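You operate a simulated robot arm through the tools that you are given. There is no shell and no other tool. Be economical: measure what you need, move in short steps, check, and stop when the job is done.

You run a simulated robot arm. Do the job below in one go: nothing can be reset, and whatever is moved stays where it is left.

JOB
Press the green lip seal flush into the cover on the lever press.
Fine: fingers stay out from under the ram; the lever ends up and the slide drawn out. Where these are worked on the way, their far stop is far enough and under half their travel is too little: press slide.

The check looks at the end state, three seconds after you hand in, the way a careful person would. Anything else that was tipped, shoved, dropped, spilled or broken makes it a failure. A push-on lid holds only when it is set on centred and level and pressed home; a screw cap is set on level and turned clockwise until tight.

ROBOT AND FRAMES
A 6-joint arm with a two-finger parallel gripper, fixed in place. Base frame: the origin is at the foot of the arm, x ahead of it, y to its left, z up; the work surface is at about z = 0. Units: mm, degrees, N and s.
With the tool pointing down near the work surface it reaches from about 180 to 460 mm from the base axis. Its first joint turns from -70.0 to 70.0 degrees. Payload 1.9 kg.
The TCP is the grasp point between the finger pads, 23 mm short of the fingertips. In the tool frame z runs along the fingers and y along their closing line. Largest opening 94 mm; finger width 38, thickness 10; the body of the gripper, 54 by 96 mm, starts 39 mm behind the TCP.
Orientation is told as [roll, pitch, yaw] about the base's x, y, z axes, in that order, counted from this pose: with the fingers straight down and closing along the base's y, the tool's x points along the base's -x, its y along +y and its z along -z.

CONTROLS
- The arm moves only by the tool apply_moves. Its argument "deltas" is a list of rows, each a list of 7 numbers: the shift along the tool's x, y, z in units of 20 mm (1.0 is 20 mm), then the turn, a rotation vector about the tool's x, y, z in units of 4 degrees (1.0 is 4 degrees), then the opening, from 0 (shut) to 1 (fully open). In form: [[tx, ty, tz, ax, ay, az, gripper], ...]. A call has 1 to 12 rows; each row shifts and turns the commanded pose from where the row before left it, along the tool's axes as they then stand. A call with a number of a shift or a turn outside -1 to 1 is refused whole. A row lasts 0.2 s, in which the tool goes at most 50 mm and 8.6 degrees; a call with a longer step from one row to the next is refused whole, and so is a gripper value outside its range. A pose out of reach is approached as far as the arm can. The call stops where the force on the tool passes 90 N (or 10 N more than at its start, if that is more) or the arm is blocked; 0.2 s more then pass. The fingers move at their own pace (about 108 mm/s each) and stop on an object; they squeeze with about 30 N. The grip force told is the motor's: it shows also when the fingers shut on nothing. Time passes only in rows, and 0.2 s behind the last, so rows that do not move let the fingers close. It gives the time, the measured TCP pose, the force on the tool (base axes), the opening and the grip force at its end, in the units of the frame above (readings bear some noise), with the torque about the TCP (base axes, N m) and any sound that the robot's microphone picked up.
- Cameras (640 x 400 px; columns grow to the right, rows downward): "scene" is fixed at [56.6, 295.6, 449.2]; the picture's right is [-0.85, -0.52, 0.00], its down [-0.18, 0.29, -0.94] and it looks along [0.49, -0.80, -0.34] (base axes); focal length 214 px, centre (320, 200). "wrist" rides on the gripper at [86, 16, -75] in the tool frame; the picture's right is [-0.18, 0.98, 0.00], its down [-0.58, -0.11, -0.81] and it looks along [-0.79, -0.15, 0.59] (tool axes); focal length 243 px, centre (320, 200).
- capture(camera): a new picture of that camera. It takes no simulated time.
- pixel_to_xyz(camera, pixels): there is no depth. For up to 12 entries [column, row, z] of the newest picture of that camera ("zoom" is the newest enlarged one), the place [x, y] in the base frame at which the ray of that pixel passes the height z, good to about 3 mm, but the place of the scene camera against the robot may be out by one fixed shift of up to 12 mm in any direction. It takes no simulated time.
- zoom(camera, box): a new picture of the part [left, top, right, bottom] of that camera's present view, enlarged. It takes no simulated time.
- close_job(): hands the job in; it is judged then, once.

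Work in short steps. Measure before you move; look again where a grasp or a placing could have gone wrong, and mend it. You have 80 turns and 46 pictures in all, those below and enlarged ones among them. Open the gripper and draw the arm clear of the work before you hand the job in, unless the task says otherwise; then end with one line.

The tools are called after "Call:" as a command line: name --pt "numbers of a row" for each row, then --argument value for the rest, lists and objects as JSON in quotes. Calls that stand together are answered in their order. apply_moves: Moves the arm, as the interface text tells. Its arguments: {"type":"object","properties":{"deltas":{"type":"array"}},"required":["deltas"]} The other tools are called the same way: capture (camera) takes a picture; pixel_to_xyz (camera, pixels) gives the place at which the rays of pixels pass given heights; zoom (camera, box) takes an enlarged picture of a part of a camera's view; close_job () hands the job in.

At the start:

```text
time_s: 0.0
ee_pos: [226.1, -7.9, 458.9]
orientation: [0.0, 0.0, 0.0]
ft_force: [-0.2, 0.0, 1.1]
torque: [0.0, 0.03, 0.01]
opening: 94.0
grasp_force: 0.1
```

scene: 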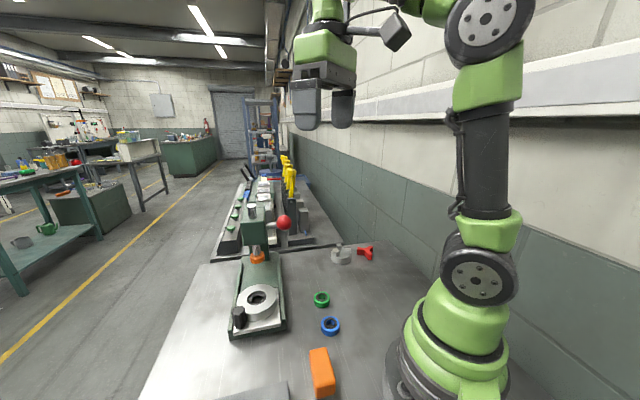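
wrist: 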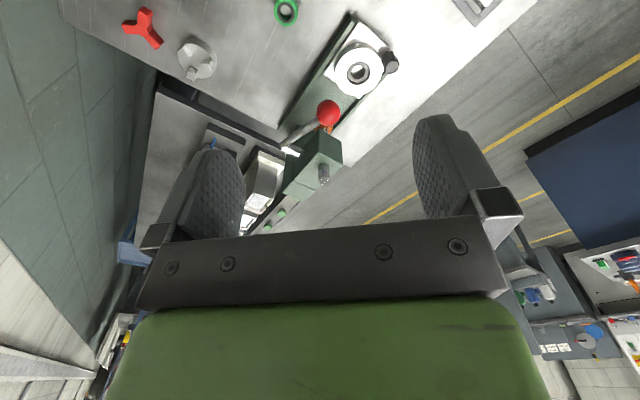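

I see the press at about (258,250) with a slide holding the cover at (258,298), the green seal at (321,299) and a blue ring at (330,325). I'll zoom in on both cameras before measuring.

Call:
zoom --camera "scene" --box '[200, 190, 400, 350]'

Call:
zoom --camera "wrist" --box '[220, 0, 460, 200]'

```text
2.50 times, centred on (300, 270) of scene
```

zoom: 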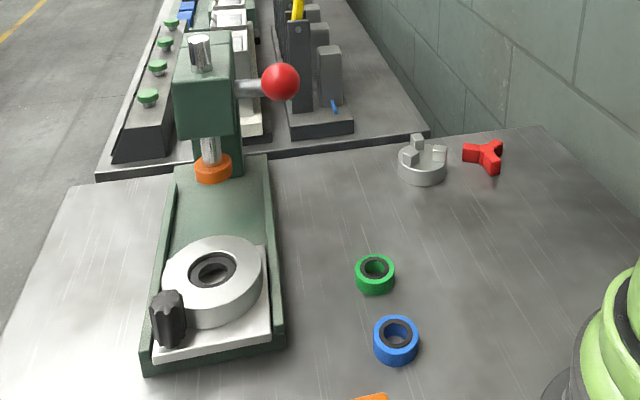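

```text
2.00 times, centred on (340, 100) of wrist
```

zoom: 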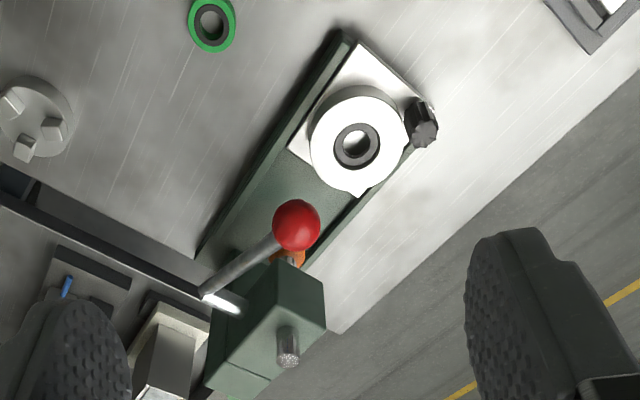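

Now I'll measure the key points in the wrist view at plausible heights: the seal, the cover bore, the slide knob, the lever ball and the rail edges.

Call:
pixel_to_xyz --camera "zoom" --pixels '[[212, 25, 0], [212, 25, 18], [357, 145, 30], [357, 145, 45], [422, 125, 30], [422, 125, 60], [297, 225, 100], [297, 225, 170], [288, 350, 150], [345, 40, 10], [200, 255, 10], [290, 255, 60]]'

Call:
pixel_to_xyz --camera "scene" --pixels '[[321, 295, 18], [321, 303, 0], [258, 297, 30], [258, 297, 45], [239, 308, 60], [239, 322, 20], [284, 222, 100], [284, 222, 170], [257, 257, 60], [229, 338, 0], [287, 330, 0], [330, 325, 10]]'

```text
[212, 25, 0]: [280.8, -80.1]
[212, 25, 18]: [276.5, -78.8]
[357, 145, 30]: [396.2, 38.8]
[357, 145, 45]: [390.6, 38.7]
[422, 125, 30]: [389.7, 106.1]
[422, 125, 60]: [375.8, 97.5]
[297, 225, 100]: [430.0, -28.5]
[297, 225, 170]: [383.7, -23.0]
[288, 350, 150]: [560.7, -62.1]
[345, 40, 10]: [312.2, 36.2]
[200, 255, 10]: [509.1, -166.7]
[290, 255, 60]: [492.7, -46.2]
```

```text
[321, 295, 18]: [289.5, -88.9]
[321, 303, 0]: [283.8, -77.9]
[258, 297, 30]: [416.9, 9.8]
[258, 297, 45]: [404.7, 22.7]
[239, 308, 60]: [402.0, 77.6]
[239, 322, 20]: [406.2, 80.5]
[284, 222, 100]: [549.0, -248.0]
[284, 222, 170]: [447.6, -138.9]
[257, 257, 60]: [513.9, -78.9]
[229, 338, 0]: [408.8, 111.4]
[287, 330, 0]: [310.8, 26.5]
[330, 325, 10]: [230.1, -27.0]
```

The wrist camera puts the seal at about (277,-79), the cover at about (391,39) and the lever ball at about (335,-18,240). I'll go down 160 mm here, shifting slightly toward -y, for a closer wrist view.

Call:
apply_moves --pt "0.5 0 1 0 0 0 1" --pt "0.5 0 1 0 0 0 1" --pt "0.5 0 1 0 0 0 1" --pt "0.5 0 1 0 0 0 1" --pt "0 0 1 0 0 0 1" --pt "0 0 1 0 0 0 1" --pt "0 0 1 0 0 0 1"

Call:
capture --camera "wrist"

```text
time_s: 1.6
ee_pos: [186.0, -8.2, 320.2]
orientation: [-0.1, -0.1, 0.1]
ft_force: [-0.1, 0.0, -0.2]
torque: [0.0, 0.01, -0.02]
opening: 93.8
grasp_force: 0.1
```

```text
41 pictures are left
```

wrist: 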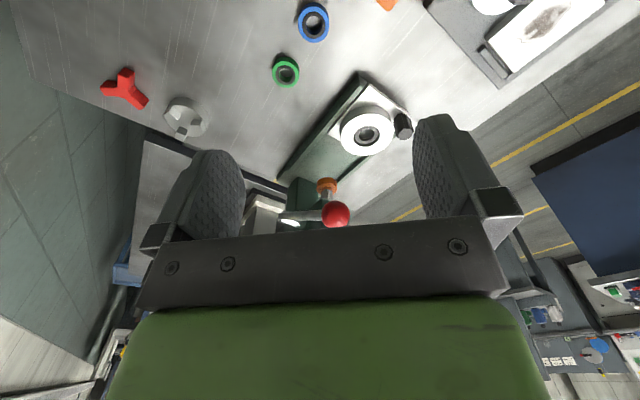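

Good view; I'll zoom in on the seals and on the press.

Call:
zoom --camera "wrist" --box '[250, 0, 350, 100]'

Call:
zoom --camera "wrist" --box '[260, 70, 430, 240]'

Call:
pixel_to_xyz --camera "wrist" --pixels '[[286, 73, 0], [286, 73, 15], [367, 134, 30], [367, 134, 45], [403, 126, 50], [403, 126, 30], [336, 214, 200], [336, 214, 240], [327, 186, 80], [327, 186, 60], [313, 22, 10], [359, 73, 10]]'

```text
4.00 times, centred on (300, 50) of wrist
```

zoom: 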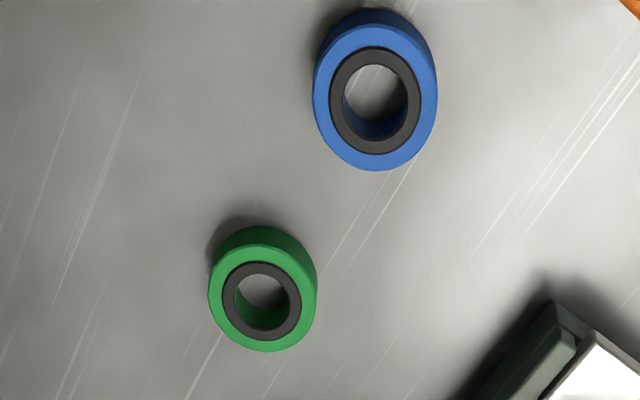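

```text
2.35 times, centred on (345, 155) of wrist
```

zoom: 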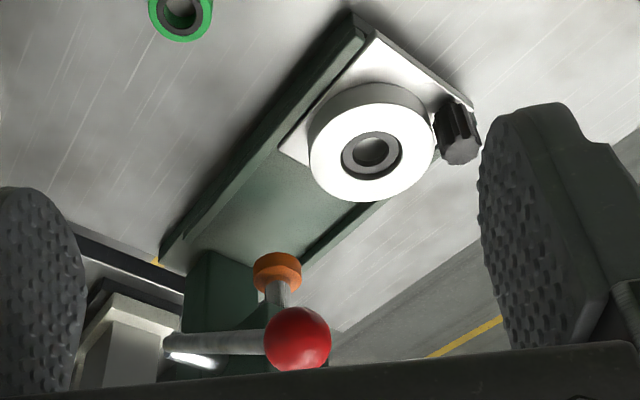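

```text
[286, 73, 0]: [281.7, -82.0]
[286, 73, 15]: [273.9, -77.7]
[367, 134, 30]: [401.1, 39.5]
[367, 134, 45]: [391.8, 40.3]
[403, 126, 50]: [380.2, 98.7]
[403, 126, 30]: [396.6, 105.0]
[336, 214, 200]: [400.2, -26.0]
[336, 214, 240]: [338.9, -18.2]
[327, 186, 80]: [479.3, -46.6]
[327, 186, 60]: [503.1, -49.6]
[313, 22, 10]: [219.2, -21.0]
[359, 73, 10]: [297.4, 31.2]
```

Next I'll get edge measurements of the green seal (rim points) and then of the cover bore and rails.

Call:
zoom --camera "wrist" --box '[250, 0, 350, 100]'

Call:
pixel_to_xyz --camera "zoom" --pixels '[[208, 292, 12], [317, 292, 12], [262, 352, 12], [262, 242, 12], [262, 352, 16], [262, 226, 0], [312, 90, 12], [438, 90, 12], [262, 301, 12], [262, 301, 16], [375, 170, 16], [372, 8, 0]]'

Call:
zoom --camera "wrist" --box '[260, 70, 430, 240]'

Call:
pixel_to_xyz --camera "zoom" --pixels '[[308, 154, 45], [436, 152, 45], [341, 154, 45], [403, 154, 45], [372, 131, 45], [372, 182, 45], [372, 202, 45], [355, 22, 15], [165, 262, 15], [380, 32, 12], [474, 102, 12], [170, 345, 200]]'

```text
4.00 times, centred on (300, 50) of wrist
```

zoom: 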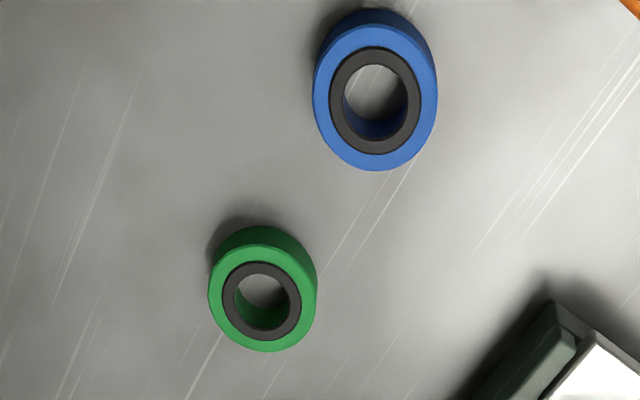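

```text
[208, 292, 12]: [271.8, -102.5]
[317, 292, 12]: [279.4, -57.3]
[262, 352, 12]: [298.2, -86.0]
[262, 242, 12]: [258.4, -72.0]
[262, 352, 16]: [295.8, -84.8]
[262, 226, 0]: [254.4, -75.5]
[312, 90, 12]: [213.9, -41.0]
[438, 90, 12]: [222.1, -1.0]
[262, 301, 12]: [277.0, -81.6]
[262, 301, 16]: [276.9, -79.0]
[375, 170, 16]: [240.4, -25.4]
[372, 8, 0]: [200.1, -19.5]
```

```text
2.35 times, centred on (345, 155) of wrist
```

zoom: 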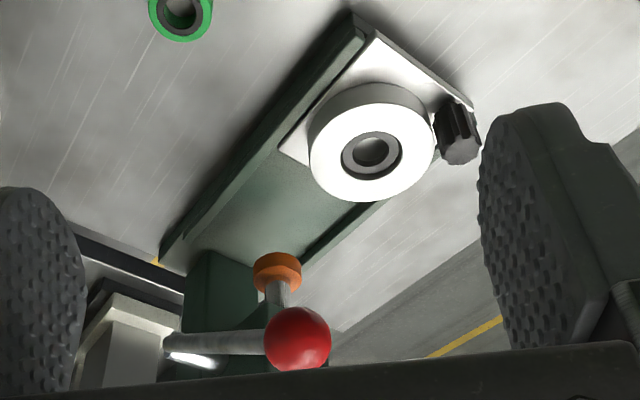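

```text
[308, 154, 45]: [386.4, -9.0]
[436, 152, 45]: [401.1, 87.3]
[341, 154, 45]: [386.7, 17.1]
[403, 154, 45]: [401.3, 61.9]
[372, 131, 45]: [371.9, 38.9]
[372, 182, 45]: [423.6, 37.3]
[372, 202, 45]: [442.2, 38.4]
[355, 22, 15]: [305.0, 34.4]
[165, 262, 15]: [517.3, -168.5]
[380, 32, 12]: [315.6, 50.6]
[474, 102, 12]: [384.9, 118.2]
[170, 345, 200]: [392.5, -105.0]
```

The seal is about 42 mm in outer diameter; I still need its height. I'll zoom in the scene camera on the seal, the cover and the lever.

Call:
zoom --camera "scene" --box '[290, 270, 370, 350]'

Call:
zoom --camera "scene" --box '[210, 190, 310, 345]'

```text
5.00 times, centred on (330, 310) of scene
```

zoom: 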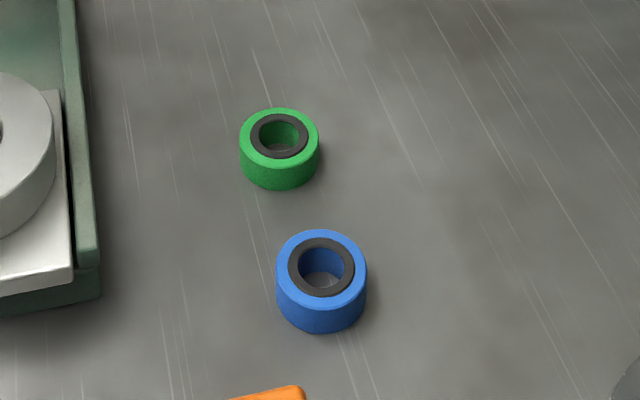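

```text
2.58 times, centred on (260, 268) of scene
```

zoom: 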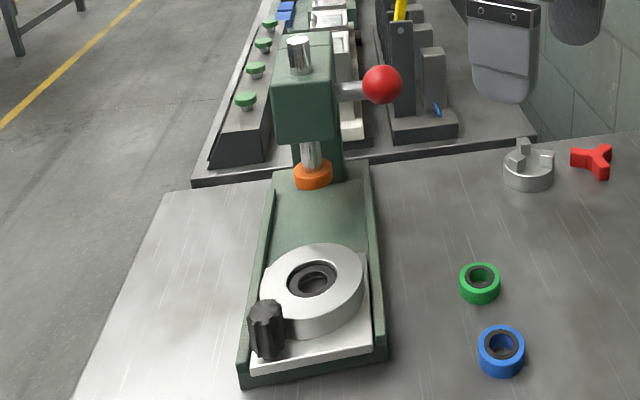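

The seal is about 42 mm wide and 21 mm tall, centred near (276,-78). I'll turn to yaw -45, which puts the camera side away from the lever, while descending to z≈150.

Call:
apply_moves --pt "0 0 0.7 0 0 1 0.75" --pt "0 0 0.7 0 0 1 0.75" --pt "0 0 0.7 0 0 1 0.75" --pt "0 0 0.7 0 0 1 0.75" --pt "0 0 0.7 0 0 1 0.75" --pt "0 0 0.7 0 0 1 0.75" --pt "0 0 0.7 0 0 1 0.75" --pt "0 0 0.7 0 0 1 0.75" --pt "0 0 0.7 0 0 1 0.75" --pt "0 0 0.7 0 0 1 0.75" --pt "0 0 0.7 0 0 1 0.75" --pt "0 0 0.7 0 0 0.25 0.75"

```text
time_s: 4.2
ee_pos: [184.5, -7.9, 151.4]
orientation: [0.1, -0.2, -45.2]
ft_force: [0.2, -0.2, -0.4]
torque: [0.0, -0.02, -0.01]
opening: 70.3
grasp_force: 0.0
```

Now I move over the seal at z≈150 and look.

Call:
apply_moves --pt "-0.955 0.123 0 0 0 0 0.75" --pt "-0.955 0.123 0 0 0 0 0.75" --pt "-0.955 0.123 0 0 0 0 0.75" --pt "-0.955 0.123 0 0 0 0 0.75" --pt "-0.955 0.123 0 0 0 0 0.75" --pt "-0.955 0.123 0.8 0 0 0 0.75" --pt "0 0 0.9 0 0 0 0.75" --pt "0 0 0.9 0 0 0 0.75"

Call:
capture --camera "wrist"

```text
time_s: 6.0
ee_pos: [277.3, -77.9, 98.9]
orientation: [0.1, -0.1, -45.1]
ft_force: [0.4, 0.2, -0.1]
torque: [-0.01, 0.0, 0.01]
opening: 70.7
grasp_force: 0.0
```

```text
34 pictures are left
```

wrist: 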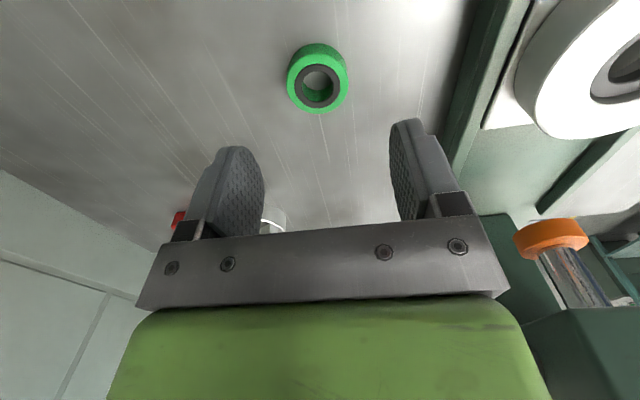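

I'll measure the seal rim and base from this close view.

Call:
pixel_to_xyz --camera "wrist" --pixels '[[287, 87, 20], [349, 83, 20], [318, 114, 20], [316, 57, 20], [318, 86, 20], [318, 114, 16], [287, 87, 16], [349, 83, 16], [316, 44, 0]]'

```text
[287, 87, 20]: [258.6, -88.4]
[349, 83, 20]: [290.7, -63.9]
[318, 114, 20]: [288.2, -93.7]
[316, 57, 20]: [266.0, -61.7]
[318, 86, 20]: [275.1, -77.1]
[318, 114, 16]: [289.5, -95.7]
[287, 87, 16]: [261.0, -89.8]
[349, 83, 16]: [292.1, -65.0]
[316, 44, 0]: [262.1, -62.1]
```

The seal centre is about (275.5,-77) with the top at z≈20. I descend to TCP z≈33 (fingertips at z≈10) and close.

Call:
apply_moves --pt "0.09 -0.03 0.85 0 0 0 0.75" --pt "0 0 0.85 0 0 0 0.75" --pt "0 0 0.85 0 0 0 0.75" --pt "0 0 0.75 0 0 0 0.75" --pt "0 0 0 0 0 0 0.75" --pt "0 0 0 0 0 0 0.3" --pt "0 0 0 0 0 0 0.3" --pt "0 0 0 0 0 0 0.3" --pt "0 0 0 0 0 0 0.3"

Call:
zoom --camera "scene" --box '[270, 230, 370, 330]'

```text
time_s: 8.0
ee_pos: [276.9, -76.1, 32.1]
orientation: [0.1, 0.0, -45.1]
ft_force: [0.1, -0.3, -0.1]
torque: [0.0, 0.03, 0.01]
opening: 38.1
grasp_force: 30.2
```

```text
4.00 times, centred on (320, 280) of scene
```

zoom: 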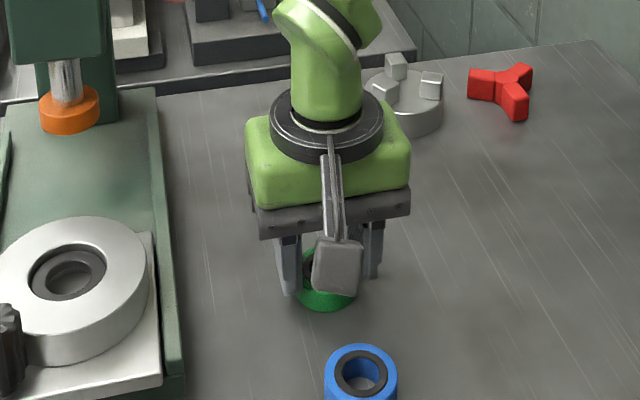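

The seal is gripped at 38 mm. The lever ball (338,-18,240) overhangs the direct path, so I lift and detour outward around it.

Call:
apply_moves --pt "0 0 -0.6 0 0 0 0.3" --pt "0 0 -1 0 0 0 0.3" --pt "0 0 -1 0 0 0 0.3" --pt "0 0 -1 0 0 0 0.3" --pt "0.5 0 -1 0 0 0 0.3" --pt "1 0 0 0 0 0 0.3" --pt "1 0 0 0 0 0 0.3" --pt "1 0 0 0 0 0 0.3" --pt "1 0 0 0 0 0 0.3" --pt "0.5 0 0 0 0 0 0.3"

Call:
apply_moves --pt "0 1 0 0 0 0 0.3" --pt "0 1 0 0 0 0 0.3" --pt "0 1 0 0 0 0 0.3" --pt "0 1 0 0 0 0 0.3" --pt "0 1 0 0 0 0 0.3" --pt "0 1 0 0 0 0 0.3" --pt "0 1 0 0 0 0 0.3" --pt "0 1 0 0 0 0 0.3"

Call:
capture --camera "wrist"

Call:
capture --camera "scene"

```text
time_s: 10.2
ee_pos: [206.9, -6.1, 124.9]
orientation: [0.1, -0.1, -45.0]
ft_force: [0.4, 0.5, -0.3]
torque: [-0.02, 0.01, 0.01]
opening: 37.8
grasp_force: 29.4
```

```text
time_s: 12.0
ee_pos: [319.6, 107.3, 123.5]
orientation: [0.1, 0.0, -45.0]
ft_force: [0.0, -0.2, -1.0]
torque: [0.0, 0.05, 0.02]
opening: 37.9
grasp_force: 30.2
```

```text
32 pictures are left
```

wrist: 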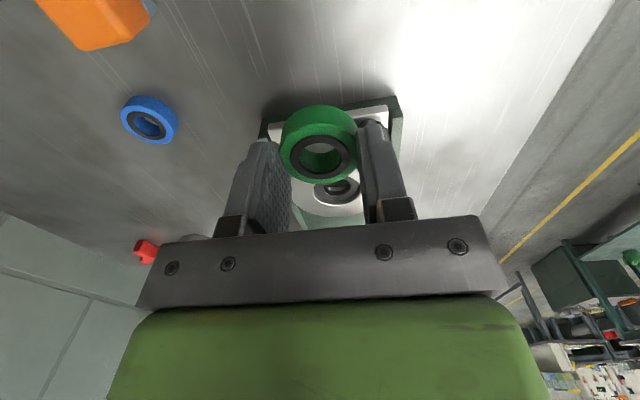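

```text
31 pictures are left
```

scene: 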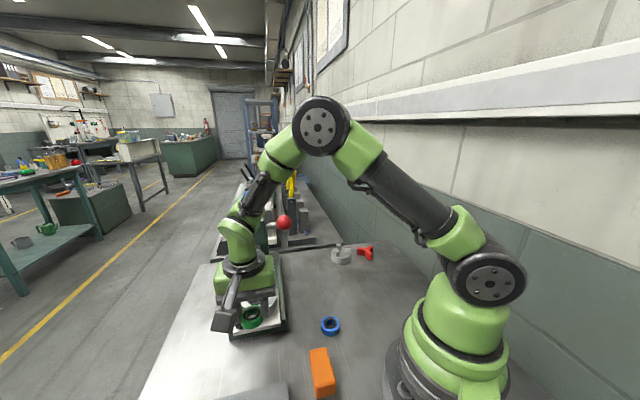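

The arm is in front of the ball and clear of it. I'll zoom on the bore past the held seal, to triangulate its centre and height.

Call:
zoom --camera "wrist" --box '[260, 80, 420, 220]'

```text
2.86 times, centred on (340, 150) of wrist
```

zoom: 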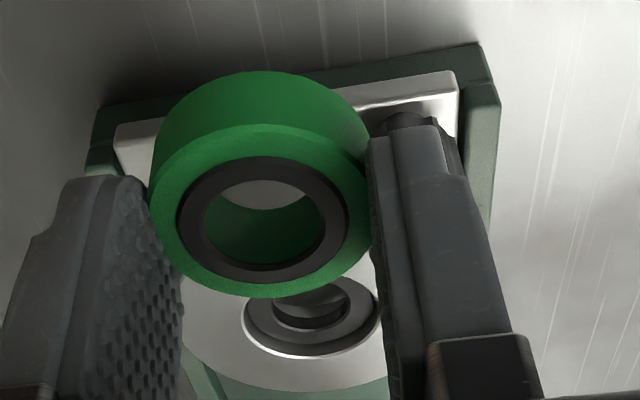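

Call:
pixel_to_xyz --camera "zoom" --pixels '[[243, 316, 45], [381, 312, 45], [312, 358, 45], [243, 316, 35], [381, 312, 35], [312, 358, 35], [312, 316, 45], [312, 316, 35], [486, 45, 10], [498, 215, 10], [210, 125, 124], [259, 212, 120]]'

```text
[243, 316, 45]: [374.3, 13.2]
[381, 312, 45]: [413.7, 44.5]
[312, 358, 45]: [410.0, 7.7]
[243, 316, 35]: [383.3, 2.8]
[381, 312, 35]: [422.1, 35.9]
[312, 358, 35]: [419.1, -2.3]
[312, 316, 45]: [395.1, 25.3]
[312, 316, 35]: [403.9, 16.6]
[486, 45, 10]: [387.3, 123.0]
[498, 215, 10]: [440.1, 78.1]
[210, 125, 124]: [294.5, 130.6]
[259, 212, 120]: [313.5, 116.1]
```

Triangulating across views gives a cover top at z≈57 and a bore centre near (384.5,40.5). I move over it at the present height, then check clearance to the lever.

Call:
apply_moves --pt "-0.8 -0.01 0 0 0 0 0.3" --pt "-0.8 -0.01 0 0 0 0 0.3" --pt "-0.8 -0.01 0 0 0 0 0.3" --pt "-0.8 -0.01 0 0 0 0 0.3" --pt "-0.8 -0.02 0 0 0 0 0.3" --pt "-0.66 -0.01 0 0 0 0 0.3"

Call:
zoom --camera "scene" --box '[200, 150, 320, 340]'

Call:
zoom --camera "wrist" --box '[220, 60, 440, 220]'

```text
time_s: 13.4
ee_pos: [384.3, 40.7, 125.1]
orientation: [0.1, 0.0, -45.0]
ft_force: [0.0, -0.2, 0.0]
torque: [0.02, -0.02, -0.01]
opening: 37.8
grasp_force: 29.9
```

```text
2.11 times, centred on (260, 245) of scene
```

zoom: 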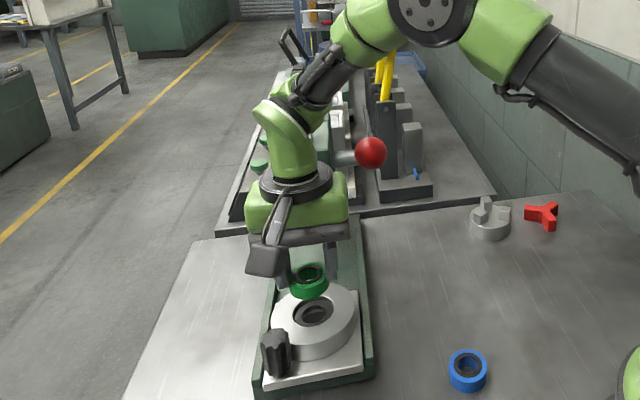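

```text
2.50 times, centred on (330, 140) of wrist
```

zoom: 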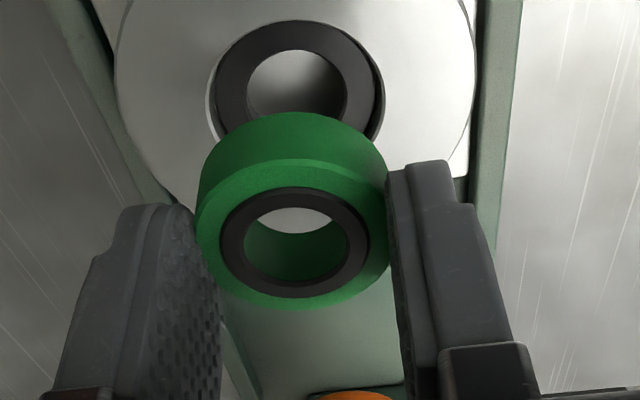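

Nothing touches. I'll measure the bore edges at z≈57 and the seal's top rim in this view.

Call:
pixel_to_xyz --camera "zoom" --pixels '[[207, 97, 57], [384, 97, 57], [296, 22, 57], [296, 97, 57], [115, 70, 57], [477, 70, 57], [292, 233, 113], [195, 233, 113], [390, 233, 113], [292, 311, 113], [296, 22, 52], [296, 97, 52]]'

```text
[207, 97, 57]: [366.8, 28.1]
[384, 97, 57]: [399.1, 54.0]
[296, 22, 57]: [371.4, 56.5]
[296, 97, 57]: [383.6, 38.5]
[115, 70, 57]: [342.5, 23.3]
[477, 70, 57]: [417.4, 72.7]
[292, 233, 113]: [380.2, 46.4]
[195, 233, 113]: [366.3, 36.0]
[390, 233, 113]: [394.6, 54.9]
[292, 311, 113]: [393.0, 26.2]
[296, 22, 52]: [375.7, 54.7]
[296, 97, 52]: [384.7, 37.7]
```

The bore centre comes out near (383.2,40.2), and the seal sits about 2 mm toward the camera in the grip. I make that small correction and lower until the seal's bottom is just above the cover.

Call:
apply_moves --pt "-0.09 -0.05 0.4 0 0 0 0.3" --pt "0 0 0.4 0 0 0 0.3" --pt "0 0 0.4 0 0 0 0.3" --pt "0 0 0.3 0 0 0 0.3" --pt "0 0 0 0 0 0 0.3"

Call:
zoom --camera "wrist" --box '[240, 80, 400, 200]'

Call:
zoom --camera "scene" --box '[225, 260, 305, 330]'

```text
time_s: 14.6
ee_pos: [386.1, 36.0, 93.6]
orientation: [0.1, 0.0, -45.0]
ft_force: [0.3, -0.5, 0.1]
torque: [0.01, -0.04, 0.05]
opening: 37.9
grasp_force: 29.4
```

```text
3.33 times, centred on (320, 140) of wrist
```

zoom: 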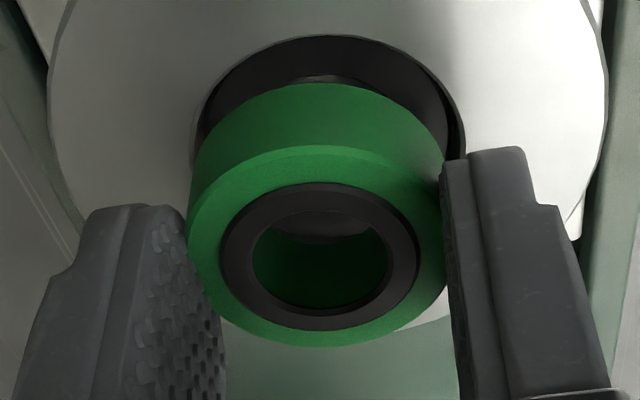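

```text
5.71 times, centred on (265, 295) of scene
```

zoom: 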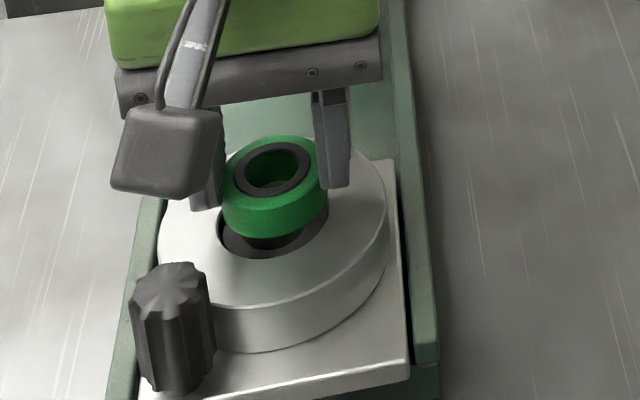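

I measure the seal's lower near edge against the bore's near edge, and the lateral edges.

Call:
zoom --camera "wrist" --box '[240, 80, 400, 200]'

Call:
pixel_to_xyz --camera "zoom" --pixels '[[322, 82, 61.5], [330, 36, 57], [192, 130, 57], [465, 140, 57], [200, 137, 61.5], [443, 137, 61.5], [318, 347, 81.5], [187, 235, 81.5], [446, 235, 81.5], [330, 36, 54]]'

```text
3.33 times, centred on (320, 140) of wrist
```

zoom: 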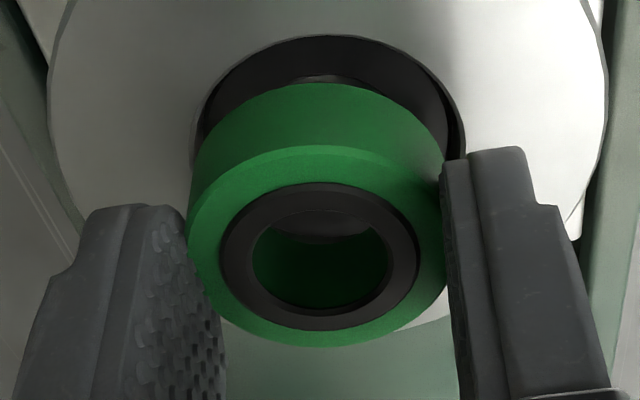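

```text
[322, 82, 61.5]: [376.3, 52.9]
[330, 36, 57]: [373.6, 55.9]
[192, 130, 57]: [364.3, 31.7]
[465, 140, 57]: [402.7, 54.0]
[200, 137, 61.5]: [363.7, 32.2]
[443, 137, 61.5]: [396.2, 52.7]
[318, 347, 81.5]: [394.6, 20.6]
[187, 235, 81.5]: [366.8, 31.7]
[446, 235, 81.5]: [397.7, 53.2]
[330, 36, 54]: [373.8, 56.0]
```

The seal is about 1.5 mm left and about 2.5 mm far of the bore centre in the wrist view. I correct by tx +2.4, ty +1.6 mm, lower slightly and re-look.

Call:
apply_moves --pt "0.12 0.08 0 0 0 0 0.3" --pt "0 0 0.1 0 0 0 0.3" --pt "0 0 0 0 0 0 0.3"

Call:
zoom --camera "wrist" --box '[240, 80, 400, 200]'

Call:
zoom --camera "scene" --box '[235, 265, 285, 315]'

```text
time_s: 15.4
ee_pos: [385.3, 39.8, 93.7]
orientation: [0.1, 0.0, -45.0]
ft_force: [0.1, 0.4, -1.0]
torque: [-0.02, 0.04, 0.04]
opening: 38.0
grasp_force: 29.5
```

```text
3.33 times, centred on (320, 140) of wrist
```

zoom: 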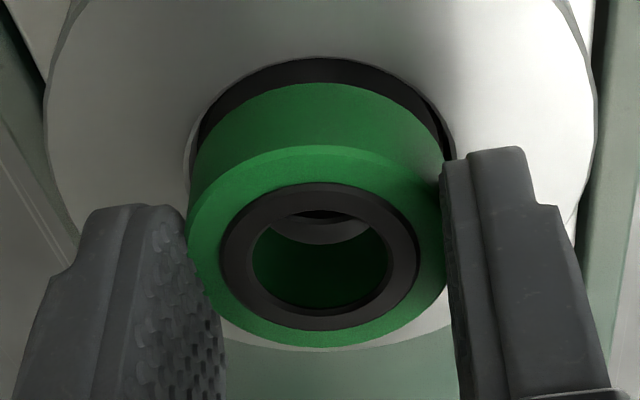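

```text
8.00 times, centred on (260, 290) of scene
```

zoom: 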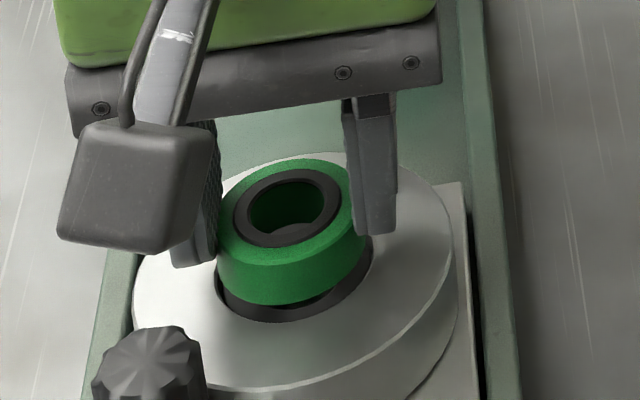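

The seal is now centred over the bore in both views. I lower gently in small steps, watching the force.

Call:
apply_moves --pt "0 0 0.1 0 0 0 0.3" --pt "0 0 0.1 0 0 0 0.3" --pt "0 0 0.1 0 0 0 0.3" --pt "0 0 0 0 0 0 0.3"

```text
time_s: 16.4
ee_pos: [383.0, 40.0, 87.4]
orientation: [0.1, 0.0, -45.0]
ft_force: [0.7, -0.6, -0.7]
torque: [-0.02, 0.02, 0.0]
opening: 37.8
grasp_force: 29.7
```

No contact yet; I continue.

Call:
apply_moves --pt "0 0 0.1 0 0 0 0.3" --pt "0 0 0.1 0 0 0 0.3" --pt "0 0 0 0 0 0 0.3"

Call:
zoom --camera "wrist" --box '[240, 80, 400, 200]'

Call:
zoom --camera "scene" --box '[235, 265, 285, 315]'

```text
time_s: 17.2
ee_pos: [383.7, 39.3, 82.9]
orientation: [0.1, 0.0, -44.9]
ft_force: [-0.5, -0.5, -1.6]
torque: [0.01, -0.04, -0.01]
opening: 37.7
grasp_force: 30.0
```

```text
3.33 times, centred on (320, 140) of wrist
```

zoom: 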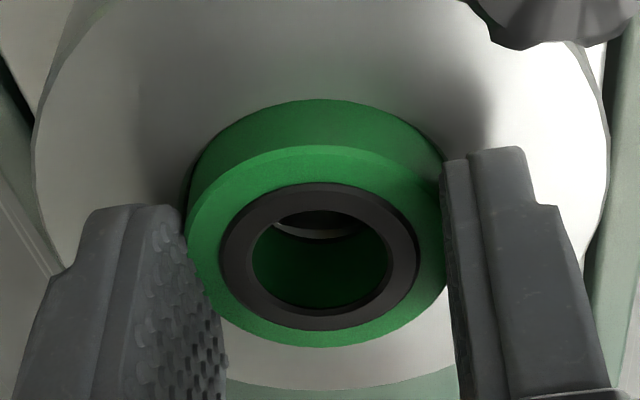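

```text
8.00 times, centred on (260, 290) of scene
```

zoom: 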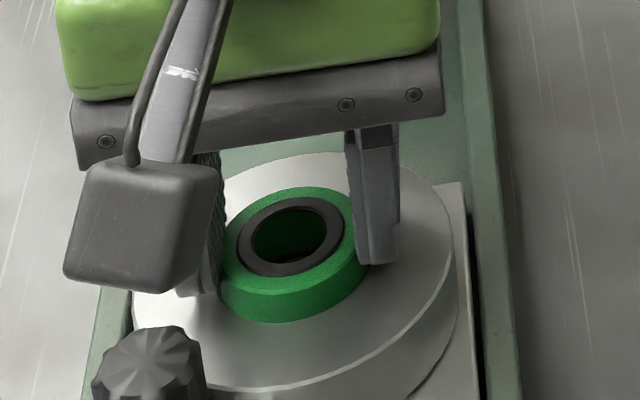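

The seal has entered the bore all around. I lower 2 mm more, then open the gripper just enough and lift straight up.

Call:
apply_moves --pt "0 0 0.1 0 0 0 0.3" --pt "0 0 0 0 0 0 0.3"

```text
time_s: 17.8
ee_pos: [384.5, 41.3, 81.8]
orientation: [0.2, 0.0, -45.0]
ft_force: [-1.6, -3.6, 13.6]
torque: [-0.23, 0.19, 0.02]
opening: 37.8
grasp_force: 30.1
```

There is 14 N of light contact, so the seal is seated in the lead-in. I release and lift.

Call:
apply_moves --pt "0 0 0 0 0 0 0.6" --pt "0 0 0 0 0 0 0.6" --pt "0 0 -0.5 0 0 0 0.6" --pt "0 0 -1 0 0 0 0.6" --pt "0 0 -1 0 0 0 0.6" --pt "1 0 0 0 0 0 0.6" --pt "1 0 0 0 0 0 0.6" --pt "1 0 0 0 0 0 0.6" --pt "1 0 0 0 0 0 0.6"

Call:
capture --camera "wrist"

Call:
zoom --camera "scene" --box '[210, 190, 310, 345]'

```text
time_s: 19.8
ee_pos: [326.0, 97.6, 131.7]
orientation: [0.1, -0.1, -45.1]
ft_force: [0.4, 1.3, -0.4]
torque: [-0.01, 0.0, 0.01]
opening: 56.4
grasp_force: 0.0
```

```text
20 pictures are left
```

wrist: 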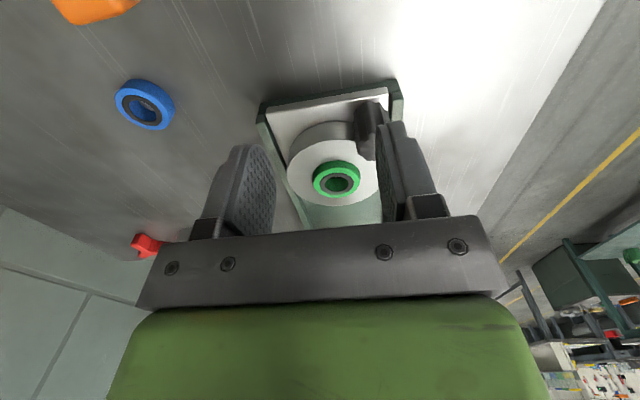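

```text
2.58 times, centred on (260, 268) of scene
```

zoom: 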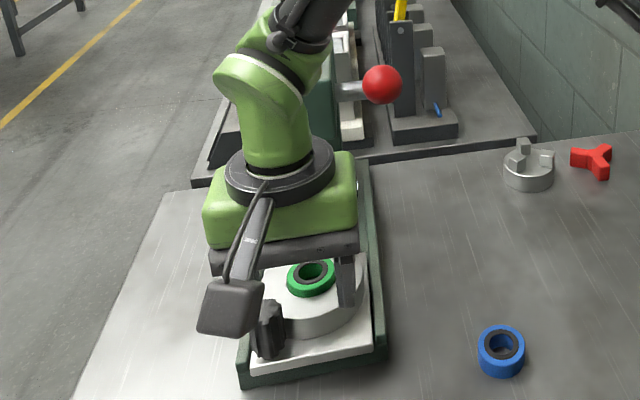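

The seal sits level in the bore, standing about 13 mm proud, which is below the pusher at about z 80. The knob is near (380.5,99.5), top about z 68. To keep the gripper body out of the press head I'll grip it with yaw -65 and a 30° outward tilt, so first I turn and position above it.

Call:
apply_moves --pt "0 0 0 0 0 1 0.55" --pt "0 0 0 0 0 1 0.55" --pt "0 0 0 0 0 1 0.55" --pt "0 0 0 0 0 1 0.55" --pt "0 0 0 0 0 1 0.55" --pt "-0.11 0.83 0.28 0 0 0 0.55" --pt "-0.11 0.83 0.28 0 0 0 0.55" --pt "-0.11 0.83 0.28 0 0 0 0.55"

Call:
apply_moves --pt "0 0 0 0 -1 0 0.55" --pt "0 0 0 0 -1 0 0.55" --pt "0 0 0 0 -1 0 0.55" --pt "0 0 0 0 -1 0 0.55" --pt "0 0 0 0 -1 0 0.55" --pt "0 0 0 0 -1 0 0.55" --pt "0 0 0 0 -1 0 0.55" --pt "0 0 0 0 -0.5 0 0.55"

Call:
capture --camera "wrist"

```text
time_s: 21.6
ee_pos: [375.9, 112.2, 113.8]
orientation: [0.1, 0.0, -64.9]
ft_force: [0.5, 0.1, -0.9]
torque: [0.01, 0.02, -0.02]
opening: 51.6
grasp_force: 0.0
```

```text
time_s: 23.4
ee_pos: [374.2, 112.0, 114.6]
orientation: [0.2, -30.1, -65.2]
ft_force: [-1.5, -0.1, 0.0]
torque: [-0.02, -0.01, -0.01]
opening: 51.6
grasp_force: 0.0
```

```text
18 pictures are left
```

wrist: 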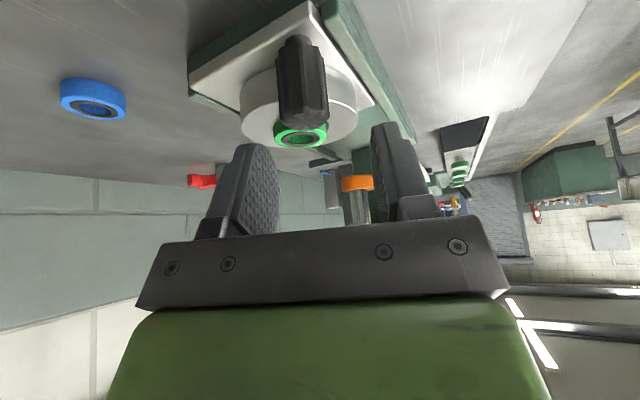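

The knob spans columns 277–330 with its top near row 112 and base near row 45. I'll locate it.

Call:
pixel_to_xyz --camera "wrist" --pixels '[[305, 112, 65], [305, 112, 72], [305, 112, 80], [297, 45, 25], [297, 45, 35], [278, 112, 70], [331, 108, 70]]'

```text
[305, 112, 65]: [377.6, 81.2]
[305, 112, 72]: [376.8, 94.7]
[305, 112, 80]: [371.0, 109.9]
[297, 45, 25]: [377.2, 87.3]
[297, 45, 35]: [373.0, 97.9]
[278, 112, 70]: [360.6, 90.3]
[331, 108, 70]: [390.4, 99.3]
```

The knob is at about (377,98) with its top near z 73 and about 29 mm across. I shift -3 mm along tool y, drop vertically about 38 mm, then close.

Call:
apply_moves --pt "0 -0.15 0 0 0 0 0.55" --pt "0.24 0 0.417 0 0 0 0.55" --pt "0.24 0 0.417 0 0 0 0.55" --pt "0.24 0 0.417 0 0 0 0.55" --pt "0.24 0 0.417 0 0 0 0.55" --pt "0 0 0 0 0 0 0.55"

Call:
capture --camera "wrist"

Call:
zoom --camera "scene" --box '[190, 200, 330, 350]'

```text
time_s: 24.8
ee_pos: [372.7, 112.1, 76.3]
orientation: [0.1, -30.1, -65.1]
ft_force: [0.0, 0.5, -0.5]
torque: [0.01, 0.01, -0.02]
opening: 51.8
grasp_force: 0.0
```

```text
17 pictures are left
```

wrist: 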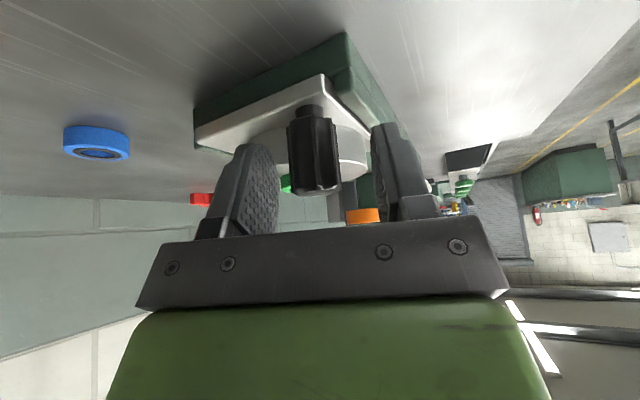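

```text
2.67 times, centred on (260, 275) of scene
```

zoom: 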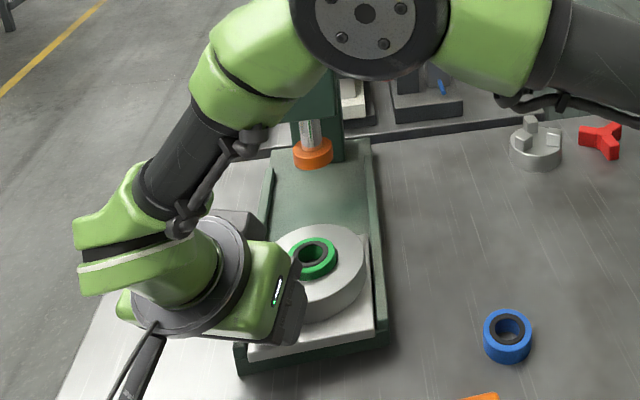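

The knob lies between the fingers; I close on it.

Call:
apply_moves --pt "0 0 0 0 0 0 0.2" --pt "0 0 0 0 0 0 0.2" --pt "0 0 0 0 0 0 0.2"

```text
time_s: 25.6
ee_pos: [371.2, 111.1, 75.1]
orientation: [-0.2, -30.0, -65.2]
ft_force: [-18.3, -20.2, -1.4]
torque: [-0.14, -0.13, -0.09]
opening: 29.8
grasp_force: 12.5
```

It's gripped at 30 mm with a side load of about -25 N along tool y, so I ease 1.2 mm that way and then push 20 mm along the slide direction (0.707,-0.707) as a test.

Call:
apply_moves --pt "0 -0.06 0 0 0 0 0.2" --pt "-0.406 0.172 0.235 0 0 0 0.2" --pt "-0.406 0.172 0.235 0 0 0 0.2" --pt "0 0 0 0 0 0 0.2"

Call:
zoom --camera "scene" --box '[190, 200, 330, 350]'

```text
time_s: 26.6
ee_pos: [385.2, 96.2, 75.4]
orientation: [0.1, -30.0, -65.1]
ft_force: [-16.0, -17.1, -7.3]
torque: [0.02, -0.03, -0.15]
opening: 28.8
grasp_force: 11.3
```

```text
2.67 times, centred on (260, 275) of scene
```

zoom: 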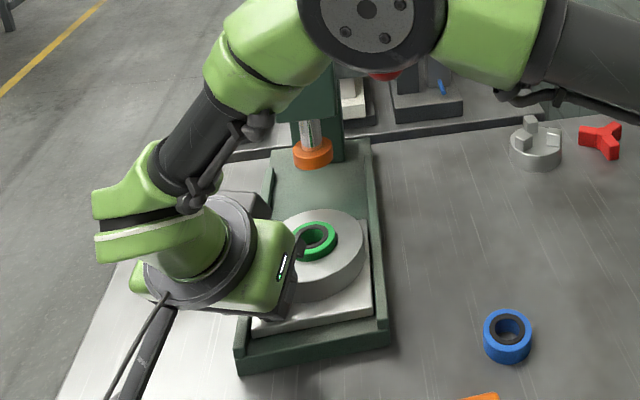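

The slide follows. I trim another 2.4 mm along -tool y and push 60 mm more.

Call:
apply_moves --pt "0 -0.12 0 0 0 0 0.2" --pt "-0.406 0.172 0.235 0 0 0 0.2" --pt "-0.406 0.172 0.235 0 0 0 0.2" --pt "-0.406 0.172 0.235 0 0 0 0.2" --pt "-0.406 0.172 0.235 0 0 0 0.2" --pt "-0.406 0.172 0.235 0 0 0 0.2" --pt "-0.406 0.172 0.235 0 0 0 0.2" --pt "0 0 0 0 0 0 0.2"

Call:
capture --camera "scene"

Call:
capture --camera "wrist"

```text
time_s: 28.4
ee_pos: [425.6, 53.2, 76.5]
orientation: [0.4, -30.1, -65.0]
ft_force: [-0.2, -0.8, 14.6]
torque: [-0.63, -0.12, 0.18]
opening: 25.4
grasp_force: 45.1
```

```text
14 pictures are left
```

scene: 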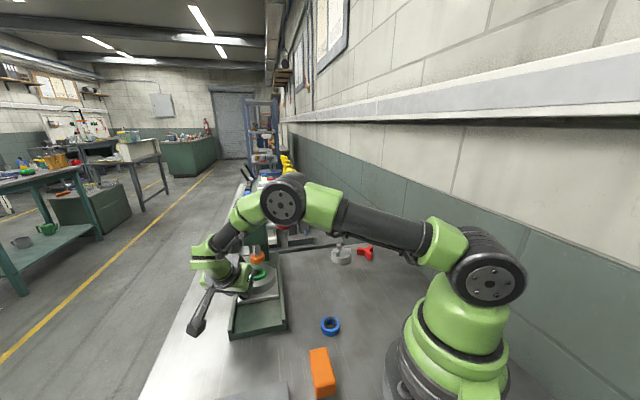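

```text
13 pictures are left
```

wrist: 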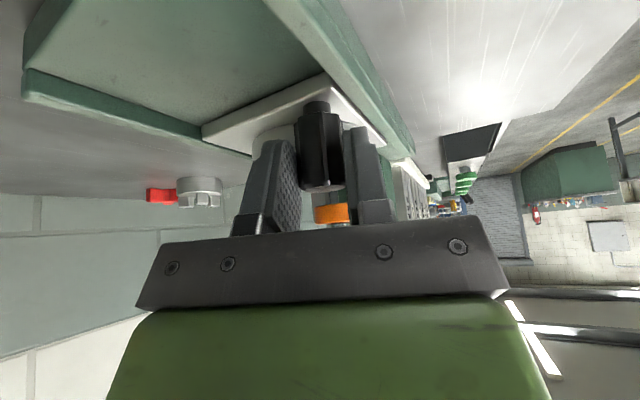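

The slide has gone about 80 mm and the grip holds, with the elbow at about (253,72,343), well clear of the ball. I continue toward the stop.

Call:
apply_moves --pt "-0.406 0.172 0.235 0 0 0 0.2" --pt "-0.406 0.172 0.235 0 0 0 0.2" --pt "-0.406 0.172 0.235 0 0 0 0.2" --pt "-0.203 0.086 0.118 0 0 0 0.2" --pt "0 0 0 0 0 0 0.2"

```text
time_s: 29.6
ee_pos: [452.4, 28.2, 77.0]
orientation: [0.3, -30.1, -65.1]
ft_force: [1.6, 0.7, 25.6]
torque: [-0.7, -0.22, 0.15]
opening: 25.3
grasp_force: 44.7
```

I've moved about 116 mm. I continue in 4 mm steps, looking for the stop.

Call:
apply_moves --pt "-0.162 0.069 0.094 0 0 0 0.2" --pt "-0.162 0.069 0.094 0 0 0 0.2" --pt "0 0 0 0 0 0 0.2"

Call:
capture --camera "wrist"

```text
time_s: 30.4
ee_pos: [453.2, 23.9, 73.9]
orientation: [-0.3, -29.7, -65.0]
ft_force: [-37.2, 27.4, 11.6]
torque: [0.46, -0.38, -0.08]
opening: 25.7
grasp_force: 45.2
```

```text
12 pictures are left
```

wrist: 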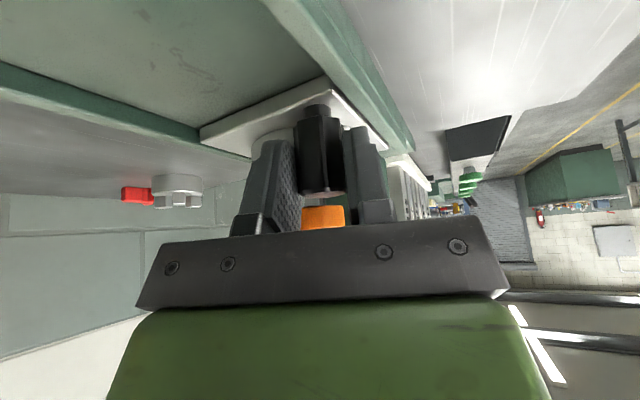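

There is a 46 N reaction along the slide axis, so the slide is at its far stop. I relieve most of the pressure, open, and retreat along the tool axis, outward and up.

Call:
apply_moves --pt "0.1 -0.042 -0.06 0 0 0 0.2" --pt "0 0 0 0 0 0 0.5" --pt "0 0 0 0 0 0 0.5" --pt "0 0 -0.5 0 0 0 0.5" --pt "0 0 -1 0 0 0 0.5" --pt "0 0 -1 0 0 0 0.5" --pt "0 0 -1 0 0 0 0.5" --pt "0 0 -1 0 0 0 0.5"

Call:
zoom --camera "scene" --box '[180, 170, 340, 350]'

```text
time_s: 32.2
ee_pos: [436.3, 64.9, 154.4]
orientation: [0.1, -29.9, -65.0]
ft_force: [-0.5, 0.4, 0.2]
torque: [-0.04, 0.02, -0.03]
opening: 46.8
grasp_force: 0.1
```

```text
2.22 times, centred on (260, 260) of scene
```

zoom: 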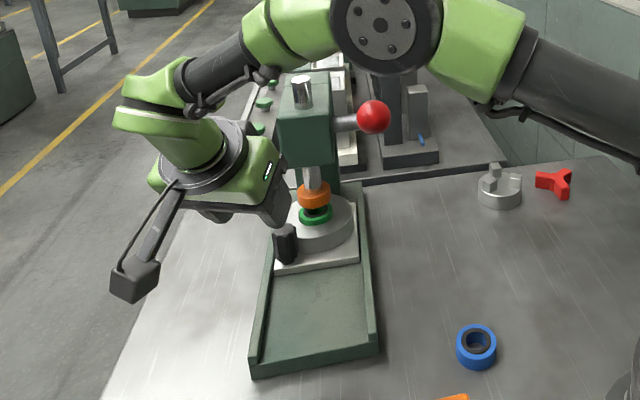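

The slide is home with the seal centred under the pusher. Next is the lever, with its ball near (338,-18,240). First I bring the tool back to vertical at yaw -45, staying away from the press head.

Call:
apply_moves --pt "0 0 0 0 1 0 0.5" --pt "0 0 0 0 1 0 0.5" --pt "0 0 0 0 1 0 0.3" --pt "0 0 0 0 1 0 0.2" --pt "0 0 0 0 1 0 0" --pt "0 0 0 0 1 0 0" --pt "0 0 0 0 1 0 0" --pt "0 0 0 0 0.5 0 0"

Call:
apply_moves --pt "1 0 0 0 0 -1 0" --pt "1 0 0 0 0 -1 0" --pt "1 0 0 0 0 -1 0" --pt "1 0 0 0 0 -1 0" --pt "1 0 0 0 0 -1 0" --pt "0 -1 0 0 0 0 0" --pt "0 -1 0 0 0 0 0" --pt "0 -1 -0.5 0 0 0 0" --pt "0 -1 -1 0 0 0 0" --pt "0 -1 -1 0 0 0 0"

```text
time_s: 34.0
ee_pos: [435.0, 64.7, 154.1]
orientation: [0.1, 0.0, -65.1]
ft_force: [-0.3, 0.4, -0.2]
torque: [0.01, 0.0, 0.0]
opening: 0.0
grasp_force: 30.4
```

```text
time_s: 36.2
ee_pos: [309.2, 77.0, 205.1]
orientation: [0.1, 0.1, -44.9]
ft_force: [-0.9, 0.8, -0.4]
torque: [0.05, 0.02, 0.0]
opening: 0.0
grasp_force: 30.5
```

I rise to z≈315 and look at the ball with the wrist camera.

Call:
apply_moves --pt "0 0 -1 0 0 0 0" --pt "0 0 -1 0 0 0 0" --pt "0 0 -1 0 0 0 0" --pt "0 0 -1 0 0 0 0" --pt "0 -1 -1 0 0 0 0" --pt "0 -1 -0.5 0 0 0 0"

Call:
capture --camera "wrist"

```text
time_s: 37.6
ee_pos: [280.3, 48.0, 312.6]
orientation: [0.1, 0.0, -45.0]
ft_force: [-0.4, 0.5, 0.0]
torque: [-0.01, -0.01, 0.0]
opening: 0.1
grasp_force: 29.5
```

```text
10 pictures are left
```

wrist: 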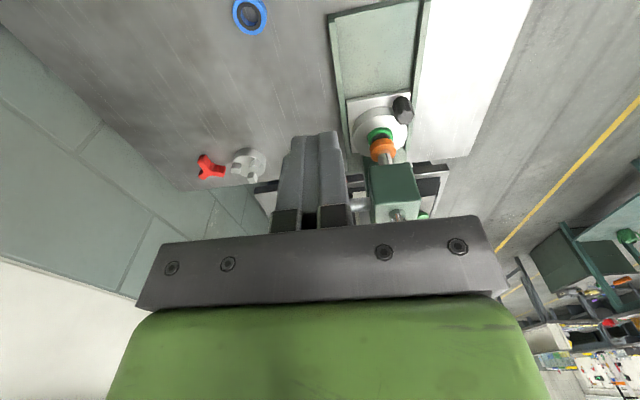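

The ball is hidden behind the closed fingers, which matches the triangulated (337,-18,241). I move over it, slightly outward of centre, and descend until near contact.

Call:
apply_moves --pt "-0.818 -0.058 0 0 0 0 0" --pt "-0.818 -0.058 0 0 0 0 0" --pt "-0.818 -0.058 0 0 0 0 0" --pt "-0.818 -0.058 0 0 0 0 0" --pt "-0.818 -0.058 0 0 0 0 0" --pt "0 0 0.5 0 0 0 0" --pt "0 0 0.5 0 0 0 0" --pt "0 0 0 0 0 0 0"

Call:
zoom --camera "scene" --box '[200, 120, 360, 320]'

```text
time_s: 39.4
ee_pos: [335.8, -13.7, 295.1]
orientation: [0.0, -0.2, -45.0]
ft_force: [-0.3, -0.9, 0.6]
torque: [-0.02, 0.02, 0.0]
opening: 0.2
grasp_force: 29.8
```

```text
2.00 times, centred on (280, 220) of scene
```

zoom: 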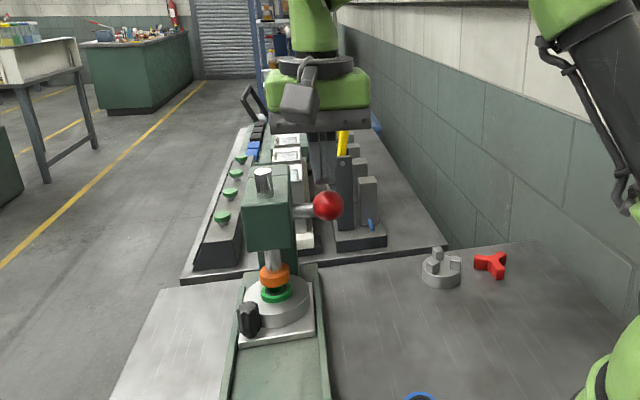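

The closed fingertips (322,185) are just above the ball (328,205). I press down in steps.

Call:
apply_moves --pt "0 0 0.5 0 0 0 0" --pt "0 0 0.5 0 0 0 0" --pt "0 0 0.5 0 0 0 0" --pt "0 0 0 0 0 0 0"

```text
time_s: 40.4
ee_pos: [335.8, -14.0, 264.1]
orientation: [0.1, 0.0, -45.0]
ft_force: [-0.1, 0.7, -0.5]
torque: [0.04, -0.01, -0.01]
opening: 0.0
grasp_force: 30.2
```

No force at tip z≈241, so I'll look: either the lever moves freely or the fingers passed beside it.

Call:
zoom --camera "scene" --box '[230, 150, 340, 290]'

```text
2.86 times, centred on (285, 220) of scene
```

zoom: 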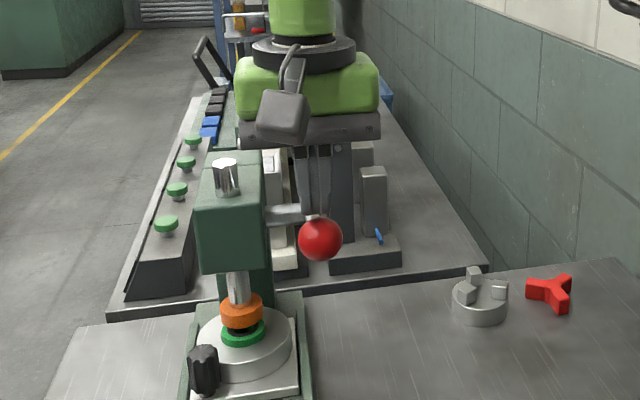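

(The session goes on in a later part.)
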